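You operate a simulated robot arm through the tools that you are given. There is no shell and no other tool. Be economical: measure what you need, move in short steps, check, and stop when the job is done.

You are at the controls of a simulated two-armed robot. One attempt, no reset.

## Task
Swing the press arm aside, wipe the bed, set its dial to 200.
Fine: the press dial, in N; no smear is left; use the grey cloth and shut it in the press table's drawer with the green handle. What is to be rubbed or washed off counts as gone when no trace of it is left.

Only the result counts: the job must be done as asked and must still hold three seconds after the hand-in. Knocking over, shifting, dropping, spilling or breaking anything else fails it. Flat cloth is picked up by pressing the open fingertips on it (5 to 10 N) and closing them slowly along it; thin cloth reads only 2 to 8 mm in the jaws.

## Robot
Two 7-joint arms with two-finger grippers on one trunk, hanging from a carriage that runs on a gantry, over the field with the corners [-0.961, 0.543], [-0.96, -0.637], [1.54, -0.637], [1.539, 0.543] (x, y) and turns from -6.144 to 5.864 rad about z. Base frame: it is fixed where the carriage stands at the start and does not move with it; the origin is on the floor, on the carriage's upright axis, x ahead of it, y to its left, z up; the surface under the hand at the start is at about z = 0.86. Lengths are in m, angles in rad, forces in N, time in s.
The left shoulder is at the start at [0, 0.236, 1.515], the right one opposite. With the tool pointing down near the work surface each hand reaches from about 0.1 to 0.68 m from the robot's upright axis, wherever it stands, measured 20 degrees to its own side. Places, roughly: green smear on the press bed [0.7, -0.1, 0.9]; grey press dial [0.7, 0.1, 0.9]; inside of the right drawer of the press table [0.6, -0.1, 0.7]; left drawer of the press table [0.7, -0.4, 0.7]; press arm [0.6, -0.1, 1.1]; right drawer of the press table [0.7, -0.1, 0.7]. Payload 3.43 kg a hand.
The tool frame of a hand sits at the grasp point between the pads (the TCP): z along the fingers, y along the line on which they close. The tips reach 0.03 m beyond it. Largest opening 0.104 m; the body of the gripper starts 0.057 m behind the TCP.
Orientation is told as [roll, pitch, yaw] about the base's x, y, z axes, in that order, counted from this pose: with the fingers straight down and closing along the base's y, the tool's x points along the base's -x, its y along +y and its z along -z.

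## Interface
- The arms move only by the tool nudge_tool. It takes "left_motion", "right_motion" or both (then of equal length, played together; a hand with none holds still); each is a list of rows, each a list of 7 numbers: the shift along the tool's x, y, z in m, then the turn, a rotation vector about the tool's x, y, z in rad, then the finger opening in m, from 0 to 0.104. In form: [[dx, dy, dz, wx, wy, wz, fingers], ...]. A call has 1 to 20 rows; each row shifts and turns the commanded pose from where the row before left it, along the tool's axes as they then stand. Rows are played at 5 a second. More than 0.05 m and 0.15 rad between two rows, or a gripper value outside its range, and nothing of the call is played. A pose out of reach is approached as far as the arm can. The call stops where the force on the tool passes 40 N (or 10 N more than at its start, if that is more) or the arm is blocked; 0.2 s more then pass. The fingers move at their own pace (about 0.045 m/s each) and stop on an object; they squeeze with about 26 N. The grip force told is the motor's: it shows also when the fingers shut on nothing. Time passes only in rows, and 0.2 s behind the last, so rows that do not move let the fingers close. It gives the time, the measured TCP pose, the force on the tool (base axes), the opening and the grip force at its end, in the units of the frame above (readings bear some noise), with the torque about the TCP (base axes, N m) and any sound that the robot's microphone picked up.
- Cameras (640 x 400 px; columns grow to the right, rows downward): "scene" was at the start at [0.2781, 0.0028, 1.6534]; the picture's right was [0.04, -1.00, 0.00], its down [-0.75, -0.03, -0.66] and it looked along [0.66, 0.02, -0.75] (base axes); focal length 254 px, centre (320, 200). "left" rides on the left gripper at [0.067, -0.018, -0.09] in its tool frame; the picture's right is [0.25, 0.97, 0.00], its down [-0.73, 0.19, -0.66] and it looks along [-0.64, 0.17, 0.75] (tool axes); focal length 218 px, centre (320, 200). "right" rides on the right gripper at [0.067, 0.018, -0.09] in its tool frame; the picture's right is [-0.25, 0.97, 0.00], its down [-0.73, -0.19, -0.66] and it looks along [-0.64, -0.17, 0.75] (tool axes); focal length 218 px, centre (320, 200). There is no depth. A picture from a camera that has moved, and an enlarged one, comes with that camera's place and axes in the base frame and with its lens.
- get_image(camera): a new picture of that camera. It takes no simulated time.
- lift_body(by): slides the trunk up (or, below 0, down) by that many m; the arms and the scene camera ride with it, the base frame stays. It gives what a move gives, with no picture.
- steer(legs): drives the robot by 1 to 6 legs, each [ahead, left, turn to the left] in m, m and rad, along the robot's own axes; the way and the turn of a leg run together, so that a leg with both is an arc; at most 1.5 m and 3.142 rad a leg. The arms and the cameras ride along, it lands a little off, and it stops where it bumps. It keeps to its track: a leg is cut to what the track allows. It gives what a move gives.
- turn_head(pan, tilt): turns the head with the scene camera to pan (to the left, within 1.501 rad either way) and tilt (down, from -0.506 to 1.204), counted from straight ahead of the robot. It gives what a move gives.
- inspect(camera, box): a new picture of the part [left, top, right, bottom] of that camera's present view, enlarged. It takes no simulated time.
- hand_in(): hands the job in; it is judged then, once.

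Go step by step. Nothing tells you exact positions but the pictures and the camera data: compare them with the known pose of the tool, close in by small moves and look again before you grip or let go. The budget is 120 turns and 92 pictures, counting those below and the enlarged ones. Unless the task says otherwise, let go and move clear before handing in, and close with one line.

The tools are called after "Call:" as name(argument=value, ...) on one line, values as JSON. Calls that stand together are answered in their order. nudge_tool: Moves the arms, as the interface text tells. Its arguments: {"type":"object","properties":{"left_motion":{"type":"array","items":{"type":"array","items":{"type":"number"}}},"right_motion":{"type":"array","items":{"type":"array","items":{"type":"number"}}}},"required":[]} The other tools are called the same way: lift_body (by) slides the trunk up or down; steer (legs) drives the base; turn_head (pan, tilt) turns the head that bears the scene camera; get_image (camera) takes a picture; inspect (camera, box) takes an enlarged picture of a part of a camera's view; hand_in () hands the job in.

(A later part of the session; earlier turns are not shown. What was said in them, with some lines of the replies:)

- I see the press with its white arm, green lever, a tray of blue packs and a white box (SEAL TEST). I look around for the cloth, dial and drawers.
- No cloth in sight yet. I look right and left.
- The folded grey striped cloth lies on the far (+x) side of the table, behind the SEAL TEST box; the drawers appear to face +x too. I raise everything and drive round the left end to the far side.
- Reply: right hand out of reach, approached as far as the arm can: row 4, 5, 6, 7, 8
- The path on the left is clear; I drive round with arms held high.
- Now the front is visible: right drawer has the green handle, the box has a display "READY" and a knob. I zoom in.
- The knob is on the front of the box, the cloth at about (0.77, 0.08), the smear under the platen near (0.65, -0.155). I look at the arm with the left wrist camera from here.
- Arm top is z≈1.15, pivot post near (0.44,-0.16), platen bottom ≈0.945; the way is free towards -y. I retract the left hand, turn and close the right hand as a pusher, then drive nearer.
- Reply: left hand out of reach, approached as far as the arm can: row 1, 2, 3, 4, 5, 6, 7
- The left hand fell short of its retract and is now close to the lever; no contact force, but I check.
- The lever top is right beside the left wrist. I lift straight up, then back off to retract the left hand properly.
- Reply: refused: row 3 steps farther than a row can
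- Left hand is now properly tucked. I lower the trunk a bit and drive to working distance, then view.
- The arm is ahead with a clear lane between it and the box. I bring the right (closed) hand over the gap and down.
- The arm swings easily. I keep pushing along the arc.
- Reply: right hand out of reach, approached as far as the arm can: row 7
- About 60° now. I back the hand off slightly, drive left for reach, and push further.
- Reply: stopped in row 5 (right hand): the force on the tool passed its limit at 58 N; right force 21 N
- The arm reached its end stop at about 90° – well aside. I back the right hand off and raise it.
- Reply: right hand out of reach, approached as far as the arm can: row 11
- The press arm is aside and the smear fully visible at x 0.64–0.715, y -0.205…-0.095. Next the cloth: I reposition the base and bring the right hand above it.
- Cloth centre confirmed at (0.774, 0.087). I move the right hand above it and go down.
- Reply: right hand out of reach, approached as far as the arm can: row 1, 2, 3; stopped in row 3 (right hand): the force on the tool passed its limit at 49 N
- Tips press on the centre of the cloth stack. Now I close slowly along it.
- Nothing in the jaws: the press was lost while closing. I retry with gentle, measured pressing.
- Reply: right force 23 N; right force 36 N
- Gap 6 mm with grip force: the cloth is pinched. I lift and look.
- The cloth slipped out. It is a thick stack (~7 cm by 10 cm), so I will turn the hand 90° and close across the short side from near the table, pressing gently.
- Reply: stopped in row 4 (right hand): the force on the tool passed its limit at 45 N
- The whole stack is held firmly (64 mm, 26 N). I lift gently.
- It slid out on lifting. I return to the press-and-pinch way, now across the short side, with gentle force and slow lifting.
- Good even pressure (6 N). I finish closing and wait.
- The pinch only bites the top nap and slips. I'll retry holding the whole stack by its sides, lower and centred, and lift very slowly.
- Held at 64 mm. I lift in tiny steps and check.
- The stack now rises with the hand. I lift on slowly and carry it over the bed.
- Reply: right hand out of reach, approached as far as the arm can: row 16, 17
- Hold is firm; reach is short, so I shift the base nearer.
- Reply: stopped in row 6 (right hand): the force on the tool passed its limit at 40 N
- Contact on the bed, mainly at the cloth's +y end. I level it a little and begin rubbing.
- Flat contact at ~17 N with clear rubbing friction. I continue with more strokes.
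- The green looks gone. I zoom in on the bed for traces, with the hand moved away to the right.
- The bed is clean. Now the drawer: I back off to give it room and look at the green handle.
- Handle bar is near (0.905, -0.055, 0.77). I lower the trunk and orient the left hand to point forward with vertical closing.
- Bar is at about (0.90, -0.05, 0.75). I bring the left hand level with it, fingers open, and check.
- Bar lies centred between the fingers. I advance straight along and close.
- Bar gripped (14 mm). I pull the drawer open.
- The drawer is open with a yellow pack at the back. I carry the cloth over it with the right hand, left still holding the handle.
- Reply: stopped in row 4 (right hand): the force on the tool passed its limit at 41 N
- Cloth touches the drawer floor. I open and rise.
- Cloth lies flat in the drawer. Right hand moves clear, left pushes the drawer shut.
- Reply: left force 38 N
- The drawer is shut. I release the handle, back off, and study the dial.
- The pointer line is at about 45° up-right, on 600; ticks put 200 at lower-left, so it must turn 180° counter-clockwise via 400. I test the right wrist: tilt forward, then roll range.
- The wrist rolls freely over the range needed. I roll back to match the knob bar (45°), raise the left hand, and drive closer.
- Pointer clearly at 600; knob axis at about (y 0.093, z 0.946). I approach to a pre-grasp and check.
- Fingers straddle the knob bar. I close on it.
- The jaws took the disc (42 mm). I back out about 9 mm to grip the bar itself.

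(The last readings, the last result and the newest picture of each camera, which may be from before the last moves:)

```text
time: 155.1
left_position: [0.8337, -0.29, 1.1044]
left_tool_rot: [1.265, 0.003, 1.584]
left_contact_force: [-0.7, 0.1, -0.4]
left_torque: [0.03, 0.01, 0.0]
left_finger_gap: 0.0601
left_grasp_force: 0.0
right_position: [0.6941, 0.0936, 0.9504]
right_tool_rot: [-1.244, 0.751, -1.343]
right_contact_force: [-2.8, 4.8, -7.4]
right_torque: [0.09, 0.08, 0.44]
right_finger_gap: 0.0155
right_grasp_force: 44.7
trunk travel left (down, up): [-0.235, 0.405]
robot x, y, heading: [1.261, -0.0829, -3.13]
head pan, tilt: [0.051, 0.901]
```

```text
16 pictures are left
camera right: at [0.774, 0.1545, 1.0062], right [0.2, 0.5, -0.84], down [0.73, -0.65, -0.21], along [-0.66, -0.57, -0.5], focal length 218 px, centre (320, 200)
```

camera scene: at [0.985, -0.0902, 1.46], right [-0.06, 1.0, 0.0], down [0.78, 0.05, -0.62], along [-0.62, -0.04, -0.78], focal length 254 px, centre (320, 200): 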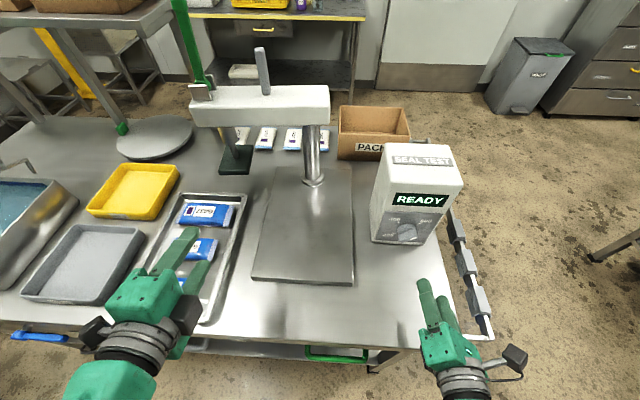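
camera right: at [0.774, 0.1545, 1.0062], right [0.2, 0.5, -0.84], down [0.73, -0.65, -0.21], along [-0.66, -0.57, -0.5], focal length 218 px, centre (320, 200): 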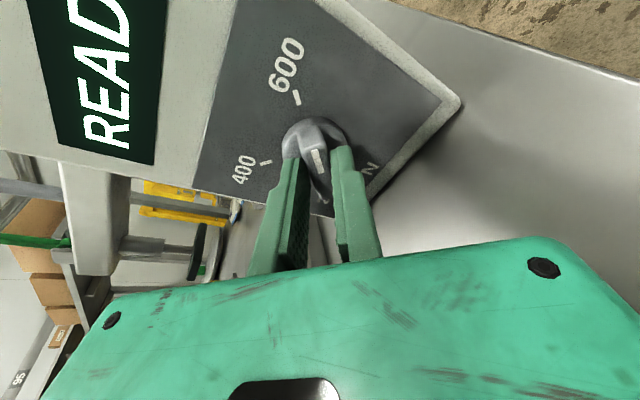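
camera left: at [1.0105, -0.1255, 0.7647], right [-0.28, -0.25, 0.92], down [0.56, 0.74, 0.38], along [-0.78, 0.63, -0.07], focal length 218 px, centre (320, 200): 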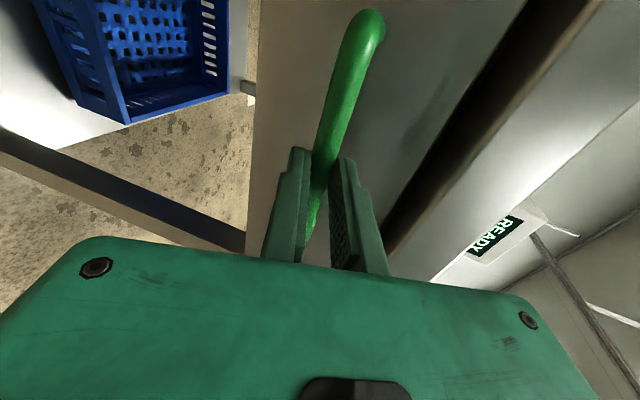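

The bar is held (15.5 mm). I turn about the knob axis, first 45°.

Call:
nudge_tool(right_motion=[[-0.00045, -0.00045, 0, -0.0228, 0.0228, -0.1362, 0], [-0.00045, -0.00045, 0, -0.0228, 0.0228, -0.1362, 0], [-0.00045, -0.00045, 0, -0.0228, 0.0228, -0.1362, 0], [-0.00045, -0.00045, 0, -0.0228, 0.0228, -0.1362, 0], [-0.00045, -0.00045, 0, -0.0228, 0.0228, -0.1362, 0], [-0.00045, -0.00045, 0, -0.0228, 0.0228, -0.1362, 0]])

Call:
get_image(camera="right")

```text
time: 156.5
left_position: [0.8339, -0.2917, 1.1041]
left_tool_rot: [1.267, 0.002, 1.584]
left_contact_force: [0.0, -0.7, -0.3]
left_torque: [0.01, -0.04, 0.03]
left_finger_gap: 0.0601
left_grasp_force: 0.0
right_position: [0.6949, 0.0901, 0.9491]
right_tool_rot: [0.374, 1.4, 0.205]
right_contact_force: [-7.5, 2.7, -16.2]
right_torque: [-0.1, -0.29, 0.54]
right_finger_gap: 0.0154
right_grasp_force: 45.0
trunk travel left (down, up): [-0.235, 0.405]
robot x, y, heading: [1.2626, -0.0809, -3.127]
head pan, tilt: [0.051, 0.901]
```

```text
15 pictures are left
camera right: at [0.774, 0.0893, 1.0321], right [0.2, 0.96, -0.19], down [0.73, -0.28, -0.63], along [-0.66, -0.01, -0.76], focal length 218 px, centre (320, 200)
```

right: 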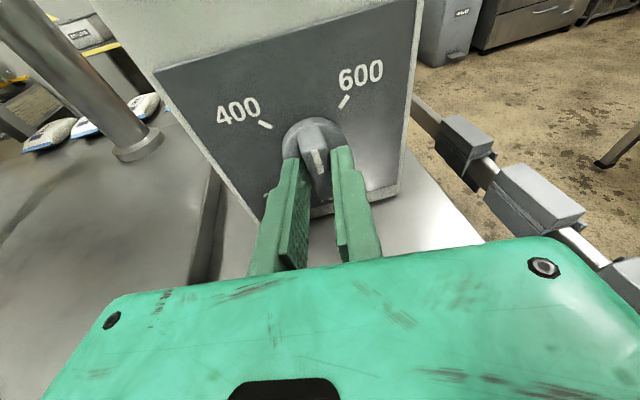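

Turning works. I continue to about 150°.

Call:
nudge_tool(right_motion=[[-0.0015, -0.00045, 0, -0.0228, 0.0228, -0.1362, 0], [-0.00045, -0.00045, 0, -0.0228, 0.0228, -0.1362, 0], [-0.00045, -0.00045, 0, -0.0228, 0.0228, -0.1362, 0], [-0.00045, -0.00045, 0, -0.0228, 0.0228, -0.1362, 0], [-0.00045, -0.00045, 0, -0.0228, 0.0228, -0.1362, 0], [-0.00045, -0.00045, 0, -0.0228, 0.0228, -0.1362, 0], [-0.00045, -0.00045, 0, -0.0228, 0.0228, -0.1362, 0]])

Call:
get_image(camera="right")

```text
time: 158.1
left_position: [0.8334, -0.2921, 1.1033]
left_tool_rot: [1.266, 0.002, 1.582]
left_contact_force: [0.9, 0.6, -0.4]
left_torque: [0.01, -0.01, 0.0]
left_finger_gap: 0.06
left_grasp_force: 0.0
right_position: [0.6949, 0.0876, 0.9452]
right_tool_rot: [1.636, 0.549, 1.376]
right_contact_force: [-7.6, -2.2, -11.9]
right_torque: [-0.08, -0.77, 0.3]
right_finger_gap: 0.0155
right_grasp_force: 44.5
trunk travel left (down, up): [-0.235, 0.405]
robot x, y, heading: [1.2585, -0.0873, -3.131]
head pan, tilt: [0.051, 0.901]
```

```text
14 pictures are left
camera right: at [0.7742, 0.0196, 0.9909], right [0.2, 0.69, 0.69], down [0.73, 0.37, -0.58], along [-0.66, 0.62, -0.43], focal length 218 px, centre (320, 200)
```

right: 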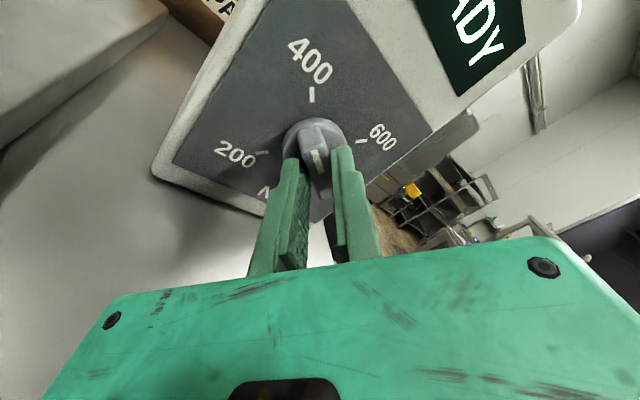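

Pointer is just past 400. I release, back out, and roll the hand back 180° for a second grip on the (symmetric) bar.

Call:
nudge_tool(right_motion=[[0, 0, 0, 0, 0, 0, 0.03], [0, 0, 0, 0, 0, 0, 0.05], [0, 0, -0.03, 0, 0, 0, 0.05], [0, 0, -0.03, 0, 0, 0, 0.05], [0, 0, 0, 0.0233, -0.0233, 0.139, 0.05], [0, 0, 0, 0.0233, -0.0233, 0.139, 0.05], [0, 0, 0, 0.0233, -0.0233, 0.139, 0.05], [0, 0, 0, 0.0233, -0.0233, 0.139, 0.05], [0, 0, 0, 0.0233, -0.0233, 0.139, 0.05], [0, 0, 0, 0.0233, -0.0233, 0.139, 0.05], [0, 0, 0, 0.0233, -0.0233, 0.139, 0.05], [0, 0, 0, 0.0233, -0.0233, 0.139, 0.05]])

Call:
nudge_tool(right_motion=[[0, 0, 0, 0.0233, -0.0233, 0.139, 0.05], [0, 0, 0, 0.0233, -0.0233, 0.139, 0.05], [0, 0, 0, 0.0233, -0.0233, 0.139, 0.05], [0, 0, 0, 0.0233, -0.0233, 0.139, 0.05], [0, 0, 0, 0.0233, -0.0233, 0.139, 0.05], [0, 0, 0, 0.0233, -0.0233, 0.139, 0.05], [0, 0, 0, 0.0233, -0.0233, 0.139, 0.05], [0, 0, 0, 0.0233, -0.0233, 0.139, 0.05], [0, 0, 0, 0.0233, -0.0233, 0.139, 0.05], [0, 0, 0, 0.0233, -0.0233, 0.139, 0.05], [0, 0, 0, 0.0233, -0.0233, 0.139, 0.05], [0, 0, 0, 0.0233, -0.0233, 0.139, 0.05], [0, 0, 0, 0.0233, -0.0233, 0.139, 0.05], [0, 0, 0, 0.0233, -0.0233, 0.139, 0.05]])

Call:
get_image(camera="right")

```text
time: 160.7
left_position: [0.8345, -0.2908, 1.1039]
left_tool_rot: [1.267, 0.003, 1.583]
left_contact_force: [0.4, 0.1, -0.2]
left_torque: [-0.01, -0.02, -0.01]
left_finger_gap: 0.0599
left_grasp_force: 0.0
right_position: [0.7537, 0.075, 0.9415]
right_tool_rot: [-0.521, 1.362, -0.676]
right_contact_force: [-0.2, -0.1, 0.0]
right_torque: [0.01, -0.01, 0.02]
right_finger_gap: 0.0502
right_grasp_force: 0.0
trunk travel left (down, up): [-0.235, 0.405]
robot x, y, heading: [1.2651, -0.0797, -3.126]
head pan, tilt: [0.051, 0.901]
```

```text
time: 163.7
left_position: [0.8334, -0.2917, 1.1044]
left_tool_rot: [1.265, 0.002, 1.583]
left_contact_force: [-0.2, -0.4, 0.4]
left_torque: [0.0, -0.01, -0.04]
left_finger_gap: 0.0599
left_grasp_force: 0.1
right_position: [0.767, 0.0289, 0.9361]
right_tool_rot: [-1.51, -0.549, -1.387]
right_contact_force: [-0.3, -0.7, 0.2]
right_torque: [-0.03, 0.02, 0.02]
right_finger_gap: 0.05
right_grasp_force: 0.1
right hand out of reach, approached as far as the arm can: row 9, 10, 11, 12, 13, 14
trunk travel left (down, up): [-0.235, 0.405]
robot x, y, heading: [1.2622, -0.0858, -3.129]
head pan, tilt: [0.051, 0.901]
```

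```text
13 pictures are left
camera right: at [0.8457, 0.0957, 0.8922], right [0.19, -0.7, -0.69], down [0.72, -0.38, 0.58], along [-0.66, -0.61, 0.43], focal length 218 px, centre (320, 200)
```

right: 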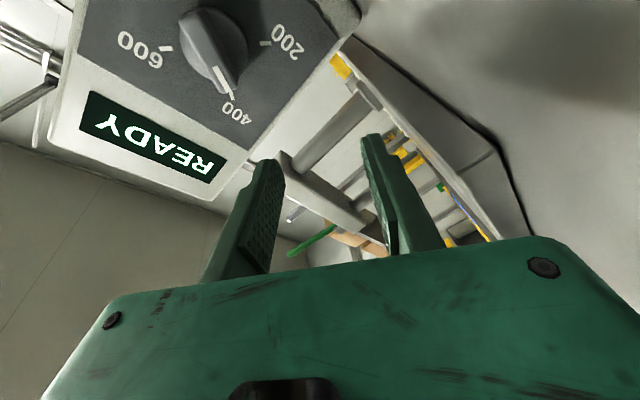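

The roll is reached but the hand drifted 7 cm to -y at the reach limit; shifting the base right by that amount puts it back on the knob.

Call:
steer(legs=[[0, -0.078, 0]])

Call:
nudge_tool(right_motion=[[-0.006, -0.009, 0, 0, 0, 0, 0.05], [0, 0, 0, 0, 0, 0, 0.05]])

Call:
get_image(camera="right")

```text
time: 164.8
left_position: [0.8336, -0.2128, 1.1044]
left_tool_rot: [1.266, 0.001, 1.583]
left_contact_force: [0.2, -0.1, 0.5]
left_torque: [0.03, 0.04, 0.05]
left_finger_gap: 0.06
left_grasp_force: 0.1
right_position: [0.7648, 0.1068, 0.9371]
right_tool_rot: [-1.508, -0.547, -1.389]
right_contact_force: [-0.2, -0.4, -0.1]
right_torque: [-0.02, 0.0, 0.03]
right_finger_gap: 0.0502
right_grasp_force: 0.1
trunk travel left (down, up): [-0.235, 0.405]
robot x, y, heading: [1.2602, -0.0076, -3.133]
head pan, tilt: [0.051, 0.901]
```

```text
time: 165.4
left_position: [0.8326, -0.214, 1.1042]
left_tool_rot: [1.268, 0.002, 1.584]
left_contact_force: [-0.1, 0.6, -0.2]
left_torque: [0.03, 0.02, -0.01]
left_finger_gap: 0.06
left_grasp_force: 0.1
right_position: [0.7651, 0.1047, 0.9469]
right_tool_rot: [-1.508, -0.549, -1.39]
right_contact_force: [0.2, 0.4, -0.4]
right_torque: [0.01, -0.02, 0.01]
right_finger_gap: 0.0499
right_grasp_force: 0.0
trunk travel left (down, up): [-0.235, 0.405]
robot x, y, heading: [1.257, -0.0058, -3.128]
head pan, tilt: [0.051, 0.901]
```

```text
12 pictures are left
camera right: at [0.8442, 0.1722, 0.9032], right [0.19, -0.7, -0.69], down [0.72, -0.38, 0.58], along [-0.66, -0.61, 0.43], focal length 218 px, centre (320, 200)
```

right: 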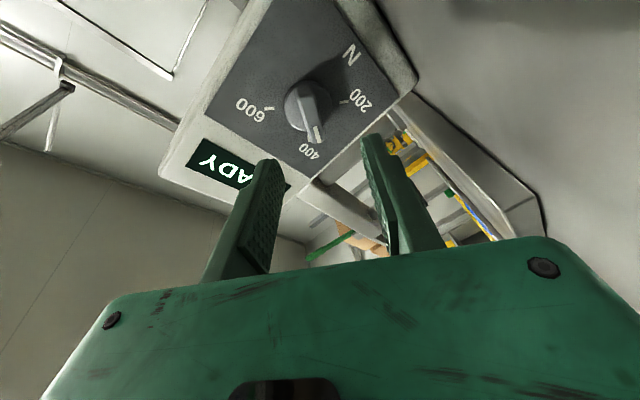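

Call:
nudge_tool(right_motion=[[0.0063, -0.0084, 0, 0, 0, 0, 0.05], [0, 0, 0.03, 0, 0, 0, 0.05], [0, 0, 0.02, 0, 0, 0, 0.05], [0, 0, 0.01, 0, 0, 0, 0.05]])

Call:
get_image(camera="right")

```text
time: 166.4
left_position: [0.8327, -0.2144, 1.1046]
left_tool_rot: [1.267, 0.001, 1.582]
left_contact_force: [-0.6, 0.1, 0.8]
left_torque: [0.01, 0.0, 0.01]
left_finger_gap: 0.06
left_grasp_force: 0.1
right_position: [0.7062, 0.0933, 0.9475]
right_tool_rot: [-1.508, -0.55, -1.396]
right_contact_force: [-0.9, 0.0, -0.1]
right_torque: [-0.03, -0.04, 0.01]
right_finger_gap: 0.05
right_grasp_force: 0.1
right hand out of reach, approached as far as the arm can: row 1
trunk travel left (down, up): [-0.235, 0.405]
robot x, y, heading: [1.2586, -0.0044, -3.127]
head pan, tilt: [0.051, 0.901]
```

```text
11 pictures are left
camera right: at [0.7857, 0.1586, 0.9033], right [0.18, -0.7, -0.69], down [0.72, -0.38, 0.58], along [-0.67, -0.61, 0.43], focal length 218 px, centre (320, 200)
```

right: 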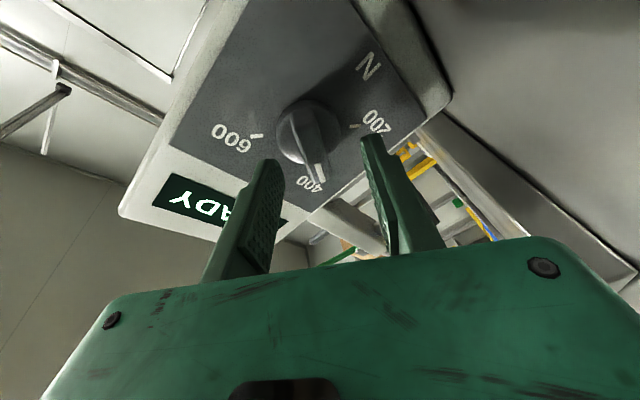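

Call:
nudge_tool(right_motion=[[0.002, -0.004, 0.006, 0, 0, 0, 0.05], [0, 0, 0.006, 0, 0, 0, 0.05], [0, 0, 0, 0, 0, 0, 0.035], [0, 0, 0, 0, 0, 0, 0.02], [0, 0, 0, 0, 0, 0, 0.01], [0, 0, 0, 0, 0, 0, 0], [0, 0, 0, 0, 0, 0, 0]])

Call:
get_image(camera="right")

```text
time: 168.0
left_position: [0.8338, -0.2141, 1.1041]
left_tool_rot: [1.265, 0.003, 1.582]
left_contact_force: [0.4, -0.2, 0.3]
left_torque: [-0.01, 0.01, -0.02]
left_finger_gap: 0.06
left_grasp_force: 0.0
right_position: [0.6937, 0.0898, 0.9511]
right_tool_rot: [-1.512, -0.546, -1.393]
right_contact_force: [-0.5, 3.3, 8.3]
right_torque: [0.04, 0.59, -0.45]
right_finger_gap: 0.0154
right_grasp_force: 44.8
right hand out of reach, approached as far as the arm can: row 1
trunk travel left (down, up): [-0.235, 0.405]
robot x, y, heading: [1.26, -0.0078, -3.13]
head pan, tilt: [0.051, 0.901]
```

```text
10 pictures are left
camera right: at [0.7738, 0.1557, 0.9058], right [0.18, -0.7, -0.69], down [0.72, -0.38, 0.57], along [-0.67, -0.61, 0.43], focal length 218 px, centre (320, 200)
```

right: 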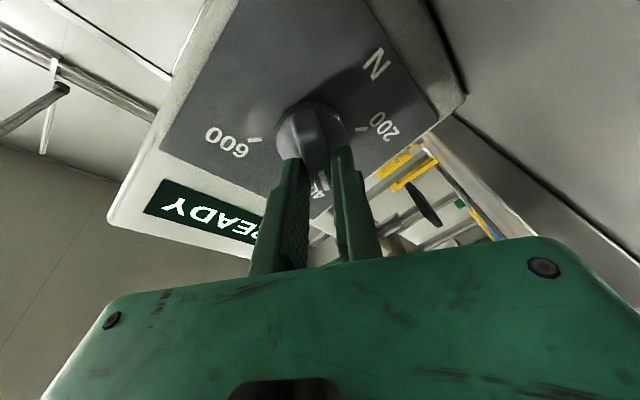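

Second grip is good. I turn the remaining ~77°.

Call:
nudge_tool(right_motion=[[-0.00035, 0.0007, 0, -0.0203, 0.0214, -0.1304, 0], [-0.00035, 0.0007, 0, -0.0203, 0.0214, -0.1304, 0], [-0.00035, 0.0007, 0, -0.0203, 0.0214, -0.1304, 0], [-0.00035, 0.0007, 0, -0.0203, 0.0214, -0.1304, 0], [-0.00035, 0.0007, 0, -0.0203, 0.0214, -0.1304, 0], [-0.00035, 0.0007, 0, -0.0203, 0.0214, -0.1304, 0], [-0.00035, 0.0007, 0, -0.0203, 0.0214, -0.1304, 0], [-0.00035, 0.0007, 0, -0.0203, 0.0214, -0.1304, 0], [-0.00035, 0.0007, 0, -0.0203, 0.0214, -0.1304, 0], [-0.00035, 0.0007, 0, -0.0203, 0.0214, -0.1304, 0]])

Call:
get_image(camera="right")

```text
time: 170.2
left_position: [0.831, -0.2153, 1.1049]
left_tool_rot: [1.268, 0.004, 1.583]
left_contact_force: [-0.3, -0.5, 0.1]
left_torque: [0.02, 0.01, -0.01]
left_finger_gap: 0.0602
left_grasp_force: 0.1
right_position: [0.6941, 0.0867, 0.9422]
right_tool_rot: [-1.266, 0.77, -1.365]
right_contact_force: [-9.5, -1.5, 5.2]
right_torque: [-0.43, 0.47, 0.51]
right_finger_gap: 0.0158
right_grasp_force: 45.3
trunk travel left (down, up): [-0.235, 0.405]
robot x, y, heading: [1.2587, -0.0065, -3.134]
head pan, tilt: [0.051, 0.901]
```

```text
9 pictures are left
camera right: at [0.7744, 0.146, 0.9976], right [0.19, 0.51, -0.84], down [0.72, -0.65, -0.24], along [-0.67, -0.56, -0.49], focal length 218 px, centre (320, 200)
```

right: 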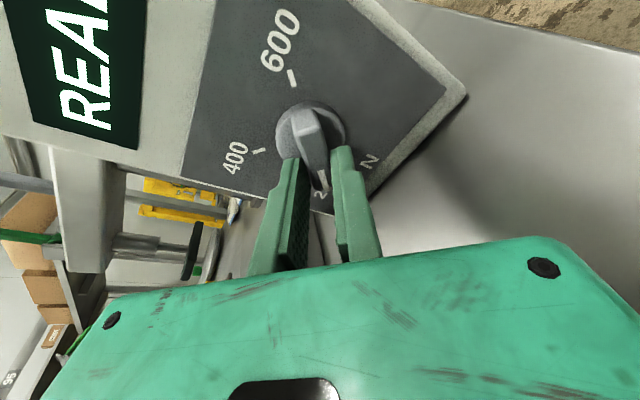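

The white line now points toward 200. I release, back out, and look closely at the dial.

Call:
nudge_tool(right_motion=[[0, 0, 0, 0, 0, 0, 0.03], [0, 0, 0, 0, 0, 0, 0.05], [0, 0, -0.03, 0, 0, 0, 0.05], [0, 0, -0.04, 0, 0, 0, 0.05], [0, 0, -0.04, 0, 0, 0, 0.05], [0.02, 0, -0.03, 0, 0, 0, 0.05]])

Call:
inspect(camera="right", box=[230, 20, 390, 160])

```text
time: 171.6
left_position: [0.8336, -0.2135, 1.1041]
left_tool_rot: [1.267, 0.002, 1.582]
left_contact_force: [-0.5, 0.1, -0.6]
left_torque: [0.0, 0.03, 0.04]
left_finger_gap: 0.0601
left_grasp_force: 0.0
right_position: [0.8313, 0.1004, 0.9856]
right_tool_rot: [-1.264, 0.769, -1.361]
right_contact_force: [0.2, 0.4, 0.4]
right_torque: [-0.01, -0.01, -0.04]
right_finger_gap: 0.0501
right_grasp_force: 0.1
trunk travel left (down, up): [-0.235, 0.405]
robot x, y, heading: [1.2595, -0.006, -3.131]
head pan, tilt: [0.051, 0.901]
```

```text
2.86 times, centred on (310, 90) of right
camera zoom: at [0.9111, 0.1601, 1.0406], right [0.19, 0.51, -0.84], down [0.72, -0.65, -0.24], along [-0.67, -0.56, -0.49], focal length 624 px, centre (349, 514)
```

zoom: 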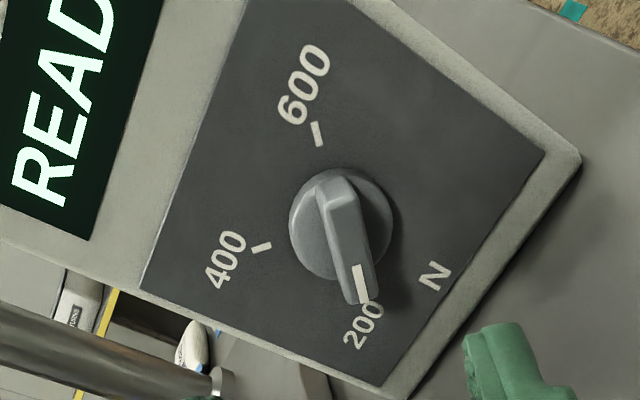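

The pointer is close to 200 but measures ~5° short (≈220° instead of 225°). I regrip, centred, and nudge a few degrees more.

Call:
nudge_tool(right_motion=[[-0.01, -0.001, 0.03, 0, 0, 0, 0.05], [0, 0, 0.04, 0, 0, 0, 0.05], [0, 0, 0.04, 0, 0, 0, 0.05], [0, 0, 0.018, 0, 0, 0, 0.05], [0, 0, 0.01, 0, 0, 0, 0.05], [0, 0, 0, 0, 0, 0, 0.03], [0, 0, 0, 0, 0, 0, 0.015], [0, 0, 0, 0, 0, 0, 0.0], [0, 0, 0, 0, 0, 0, 0.0]])

Call:
nudge_tool(right_motion=[[0, 0, 0, -0.0082, 0.0082, -0.0487, 0], [-0.0003, -0.0003, 0, -0.0082, 0.0082, -0.0487, 0], [0, 0, 0, 0, 0, 0, 0]])

Call:
nudge_tool(right_motion=[[0, 0, 0, 0, 0, 0, 0.02], [0, 0, 0, 0, 0, 0, 0.035], [0, 0, 0, 0, 0, 0, 0.05], [0, 0, -0.03, 0, 0, 0, 0.05], [0, 0, -0.04, 0, 0, 0, 0.05], [0, 0, -0.04, 0, 0, 0, 0.05], [0.01, 0, -0.028, 0.0164, -0.0164, 0.0974, 0.05]])

Call:
inspect(camera="right", box=[230, 20, 390, 160])

```text
time: 173.6
left_position: [0.8333, -0.2141, 1.1041]
left_tool_rot: [1.267, 0.003, 1.584]
left_contact_force: [0.0, -0.3, 0.2]
left_torque: [-0.02, -0.01, 0.02]
left_finger_gap: 0.0602
left_grasp_force: 0.1
right_position: [0.6961, 0.0931, 0.9499]
right_tool_rot: [-1.265, 0.769, -1.363]
right_contact_force: [-3.0, 2.3, -4.1]
right_torque: [-0.15, 0.41, 0.01]
right_finger_gap: 0.0154
right_grasp_force: 44.8
trunk travel left (down, up): [-0.235, 0.405]
robot x, y, heading: [1.2596, -0.0047, -3.132]
head pan, tilt: [0.051, 0.901]
```

```text
time: 174.4
left_position: [0.8333, -0.2136, 1.1048]
left_tool_rot: [1.265, 0.002, 1.583]
left_contact_force: [1.1, 0.4, 0.1]
left_torque: [0.02, 0.01, 0.02]
left_finger_gap: 0.06
left_grasp_force: 0.0
right_position: [0.6969, 0.0935, 0.9489]
right_tool_rot: [-1.233, 0.867, -1.339]
right_contact_force: [3.4, 3.7, -1.6]
right_torque: [-1.33, 0.18, 0.25]
right_finger_gap: 0.0173
right_grasp_force: 45.1
trunk travel left (down, up): [-0.235, 0.405]
robot x, y, heading: [1.2609, -0.0047, -3.13]
head pan, tilt: [0.051, 0.901]
```

```text
time: 176.0
left_position: [0.833, -0.2131, 1.1043]
left_tool_rot: [1.265, 0.001, 1.582]
left_contact_force: [0.0, -0.3, -0.1]
left_torque: [-0.03, 0.0, 0.01]
left_finger_gap: 0.0599
left_grasp_force: 0.1
right_position: [0.8302, 0.0944, 0.9875]
right_tool_rot: [-1.266, 0.77, -1.362]
right_contact_force: [-0.3, -0.7, 0.6]
right_torque: [0.02, 0.0, 0.01]
right_finger_gap: 0.05
right_grasp_force: 0.1
trunk travel left (down, up): [-0.235, 0.405]
robot x, y, heading: [1.2577, -0.0049, -3.13]
head pan, tilt: [0.051, 0.901]
```

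```text
2.86 times, centred on (310, 90) of right
camera zoom: at [0.9104, 0.1537, 1.0427], right [0.19, 0.51, -0.84], down [0.72, -0.65, -0.23], along [-0.67, -0.56, -0.49], focal length 624 px, centre (349, 514)
```

zoom: 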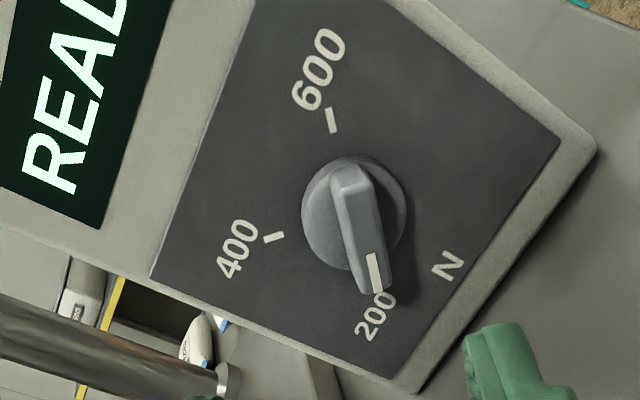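

Strong resistance (1.3 N·m, jaws wedged open) suggests the knob's end stop at 200. I verify from the scene camera.

Call:
nudge_tool(right_motion=[[0.02, 0.02, -0.04, 0, 0, 0, 0.05], [0.02, 0.02, -0.04, 0, 0, 0, 0.05], [0.02, 0.02, -0.04, 0, 0, 0, 0.05]])

Call:
turn_head(pan=-0.2, tilt=0.9)

Call:
get_image(camera="scene")

```text
time: 176.8
left_position: [0.833, -0.2142, 1.1052]
left_tool_rot: [1.268, 0.004, 1.582]
left_contact_force: [-0.5, 0.1, 0.4]
left_torque: [0.01, -0.01, -0.02]
left_finger_gap: 0.06
left_grasp_force: 0.1
right_position: [0.9254, 0.1645, 1.0076]
right_tool_rot: [-1.267, 0.77, -1.365]
right_contact_force: [-0.9, 0.1, 0.7]
right_torque: [-0.01, -0.01, 0.0]
right_finger_gap: 0.0501
right_grasp_force: 0.1
right hand out of reach, approached as far as the arm can: row 3
trunk travel left (down, up): [-0.235, 0.405]
robot x, y, heading: [1.259, -0.0058, -3.131]
head pan, tilt: [0.051, 0.901]
```

```text
time: 177.6
left_position: [0.834, -0.2145, 1.1034]
left_tool_rot: [1.269, 0.001, 1.583]
left_contact_force: [0.6, -0.6, 0.6]
left_torque: [0.01, 0.0, 0.04]
left_finger_gap: 0.0599
left_grasp_force: 0.2
right_position: [0.925, 0.1639, 1.007]
right_tool_rot: [-1.266, 0.769, -1.364]
right_contact_force: [-0.4, 0.7, -0.4]
right_torque: [0.01, -0.01, 0.02]
right_finger_gap: 0.0502
right_grasp_force: 0.0
trunk travel left (down, up): [-0.235, 0.405]
robot x, y, heading: [1.2584, -0.0048, -3.129]
head pan, tilt: [-0.201, 0.901]
```

```text
6 pictures are left
camera scene: at [0.9857, 0.0058, 1.4598], right [0.19, 0.98, 0.0], down [0.77, -0.15, -0.62], along [-0.61, 0.12, -0.78], focal length 254 px, centre (320, 200)
```

scene: 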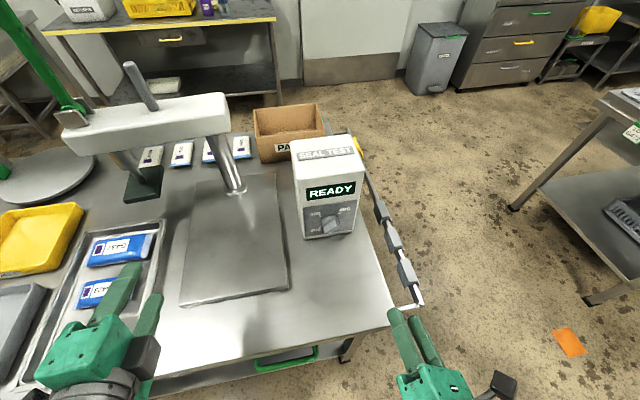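

I back away clear of the table and lower the trunk for a frontal look at the dial.

Call:
steer(legs=[[-0.27, 0, 0]])

Call:
lift_body(by=-0.22)

Call:
turn_head(pan=-0.12, tilt=0.5)

Call:
inspect(camera="scene", box=[280, 140, 400, 240])

```text
time: 179.4
left_position: [1.0981, -0.2088, 1.1042]
left_tool_rot: [1.265, 0.002, 1.576]
left_contact_force: [-0.1, 0.0, 0.3]
left_torque: [0.01, -0.02, 0.0]
left_finger_gap: 0.0598
left_grasp_force: 0.1
right_position: [1.1926, 0.1691, 1.0068]
right_tool_rot: [-1.266, 0.77, -1.368]
right_contact_force: [-0.4, 0.4, 0.1]
right_torque: [-0.01, 0.0, -0.02]
right_finger_gap: 0.0499
right_grasp_force: 0.0
trunk travel left (down, up): [-0.235, 0.405]
robot x, y, heading: [1.5265, -0.0047, -3.134]
head pan, tilt: [-0.201, 0.901]
```

```text
time: 181.8
left_position: [1.0992, -0.2108, 0.8847]
left_tool_rot: [1.269, 0.002, 1.576]
left_contact_force: [-0.5, -0.7, 0.5]
left_torque: [0.0, -0.01, -0.01]
left_finger_gap: 0.0596
left_grasp_force: 0.1
right_position: [1.1923, 0.169, 0.7874]
right_tool_rot: [-1.267, 0.77, -1.37]
right_contact_force: [-0.1, 0.9, -0.4]
right_torque: [-0.02, 0.02, 0.01]
right_finger_gap: 0.0501
right_grasp_force: 0.1
trunk travel left (down, up): [-0.015, 0.625]
robot x, y, heading: [1.5215, -0.0034, -3.136]
head pan, tilt: [-0.201, 0.901]
```

```text
time: 182.7
left_position: [1.0982, -0.2102, 0.8846]
left_tool_rot: [1.267, 0.002, 1.577]
left_contact_force: [-1.0, 1.0, -0.5]
left_torque: [0.02, 0.02, 0.02]
left_finger_gap: 0.06
left_grasp_force: 0.1
right_position: [1.1924, 0.1689, 0.7874]
right_tool_rot: [-1.269, 0.769, -1.37]
right_contact_force: [-1.1, -0.6, -0.5]
right_torque: [0.0, 0.01, -0.01]
right_finger_gap: 0.05
right_grasp_force: 0.0
trunk travel left (down, up): [-0.015, 0.625]
robot x, y, heading: [1.5303, -0.0036, -3.139]
head pan, tilt: [-0.12, 0.499]
```

```text
4.00 times, centred on (340, 190) of scene
camera zoom: at [1.2357, 0.0057, 1.2736], right [0.11, 0.99, 0.0], down [0.48, -0.06, -0.88], along [-0.87, 0.1, -0.48], focal length 1017 px, centre (240, 240)
```

zoom: 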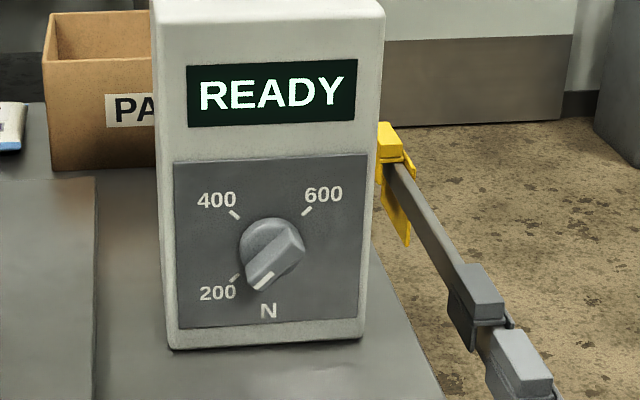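

Call:
inspect(camera="scene", box=[320, 180, 364, 222])

```text
9.52 times, centred on (342, 201) of scene
camera zoom: at [1.2357, 0.0057, 1.2736], right [0.11, 0.99, 0.0], down [0.48, -0.06, -0.88], along [-0.87, 0.1, -0.48], focal length 2420 px, centre (110, 190)
```

zoom: 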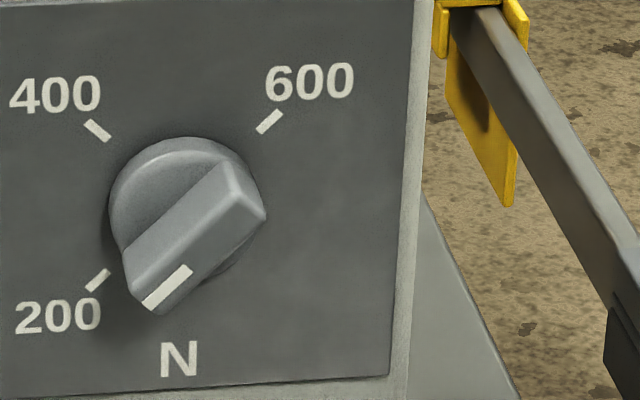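

The bar's edges (≈43°) run parallel to the 200–600 tick line (≈43°): the dial is on 200. One last overall check.

Call:
turn_head(pan=0.1, tilt=0.6)

Call:
get_image(camera="scene")

```text
time: 183.4
left_position: [1.0987, -0.2094, 0.8845]
left_tool_rot: [1.268, 0.001, 1.576]
left_contact_force: [0.5, 0.3, -0.2]
left_torque: [-0.04, 0.01, 0.0]
left_finger_gap: 0.0602
left_grasp_force: 0.1
right_position: [1.1929, 0.17, 0.7869]
right_tool_rot: [-1.266, 0.771, -1.37]
right_contact_force: [-0.1, 0.4, -0.7]
right_torque: [-0.02, -0.01, 0.0]
right_finger_gap: 0.05
right_grasp_force: 0.0
trunk travel left (down, up): [-0.015, 0.625]
robot x, y, heading: [1.5272, -0.0026, -3.133]
head pan, tilt: [0.099, 0.6]
```

```text
3 pictures are left
camera scene: at [1.2382, -0.0139, 1.2646], right [-0.1, 0.99, 0.0], down [0.56, 0.06, -0.83], along [-0.82, -0.09, -0.56], focal length 254 px, centre (320, 200)
```

scene: 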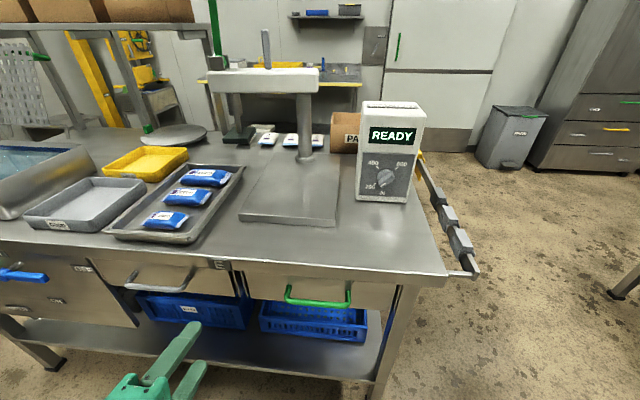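

Press arm aside, bed clean, drawer shut with the cloth in it, dial on 200, and both hands clear; I hand in.

Call:
hand_in()

```text
The job is handed in.
```

The job is handed in: the press arm is swung aside to its stop, the bed shows no trace of the smear, the grey cloth is shut in the green-handled drawer, and the dial points at 200 N.
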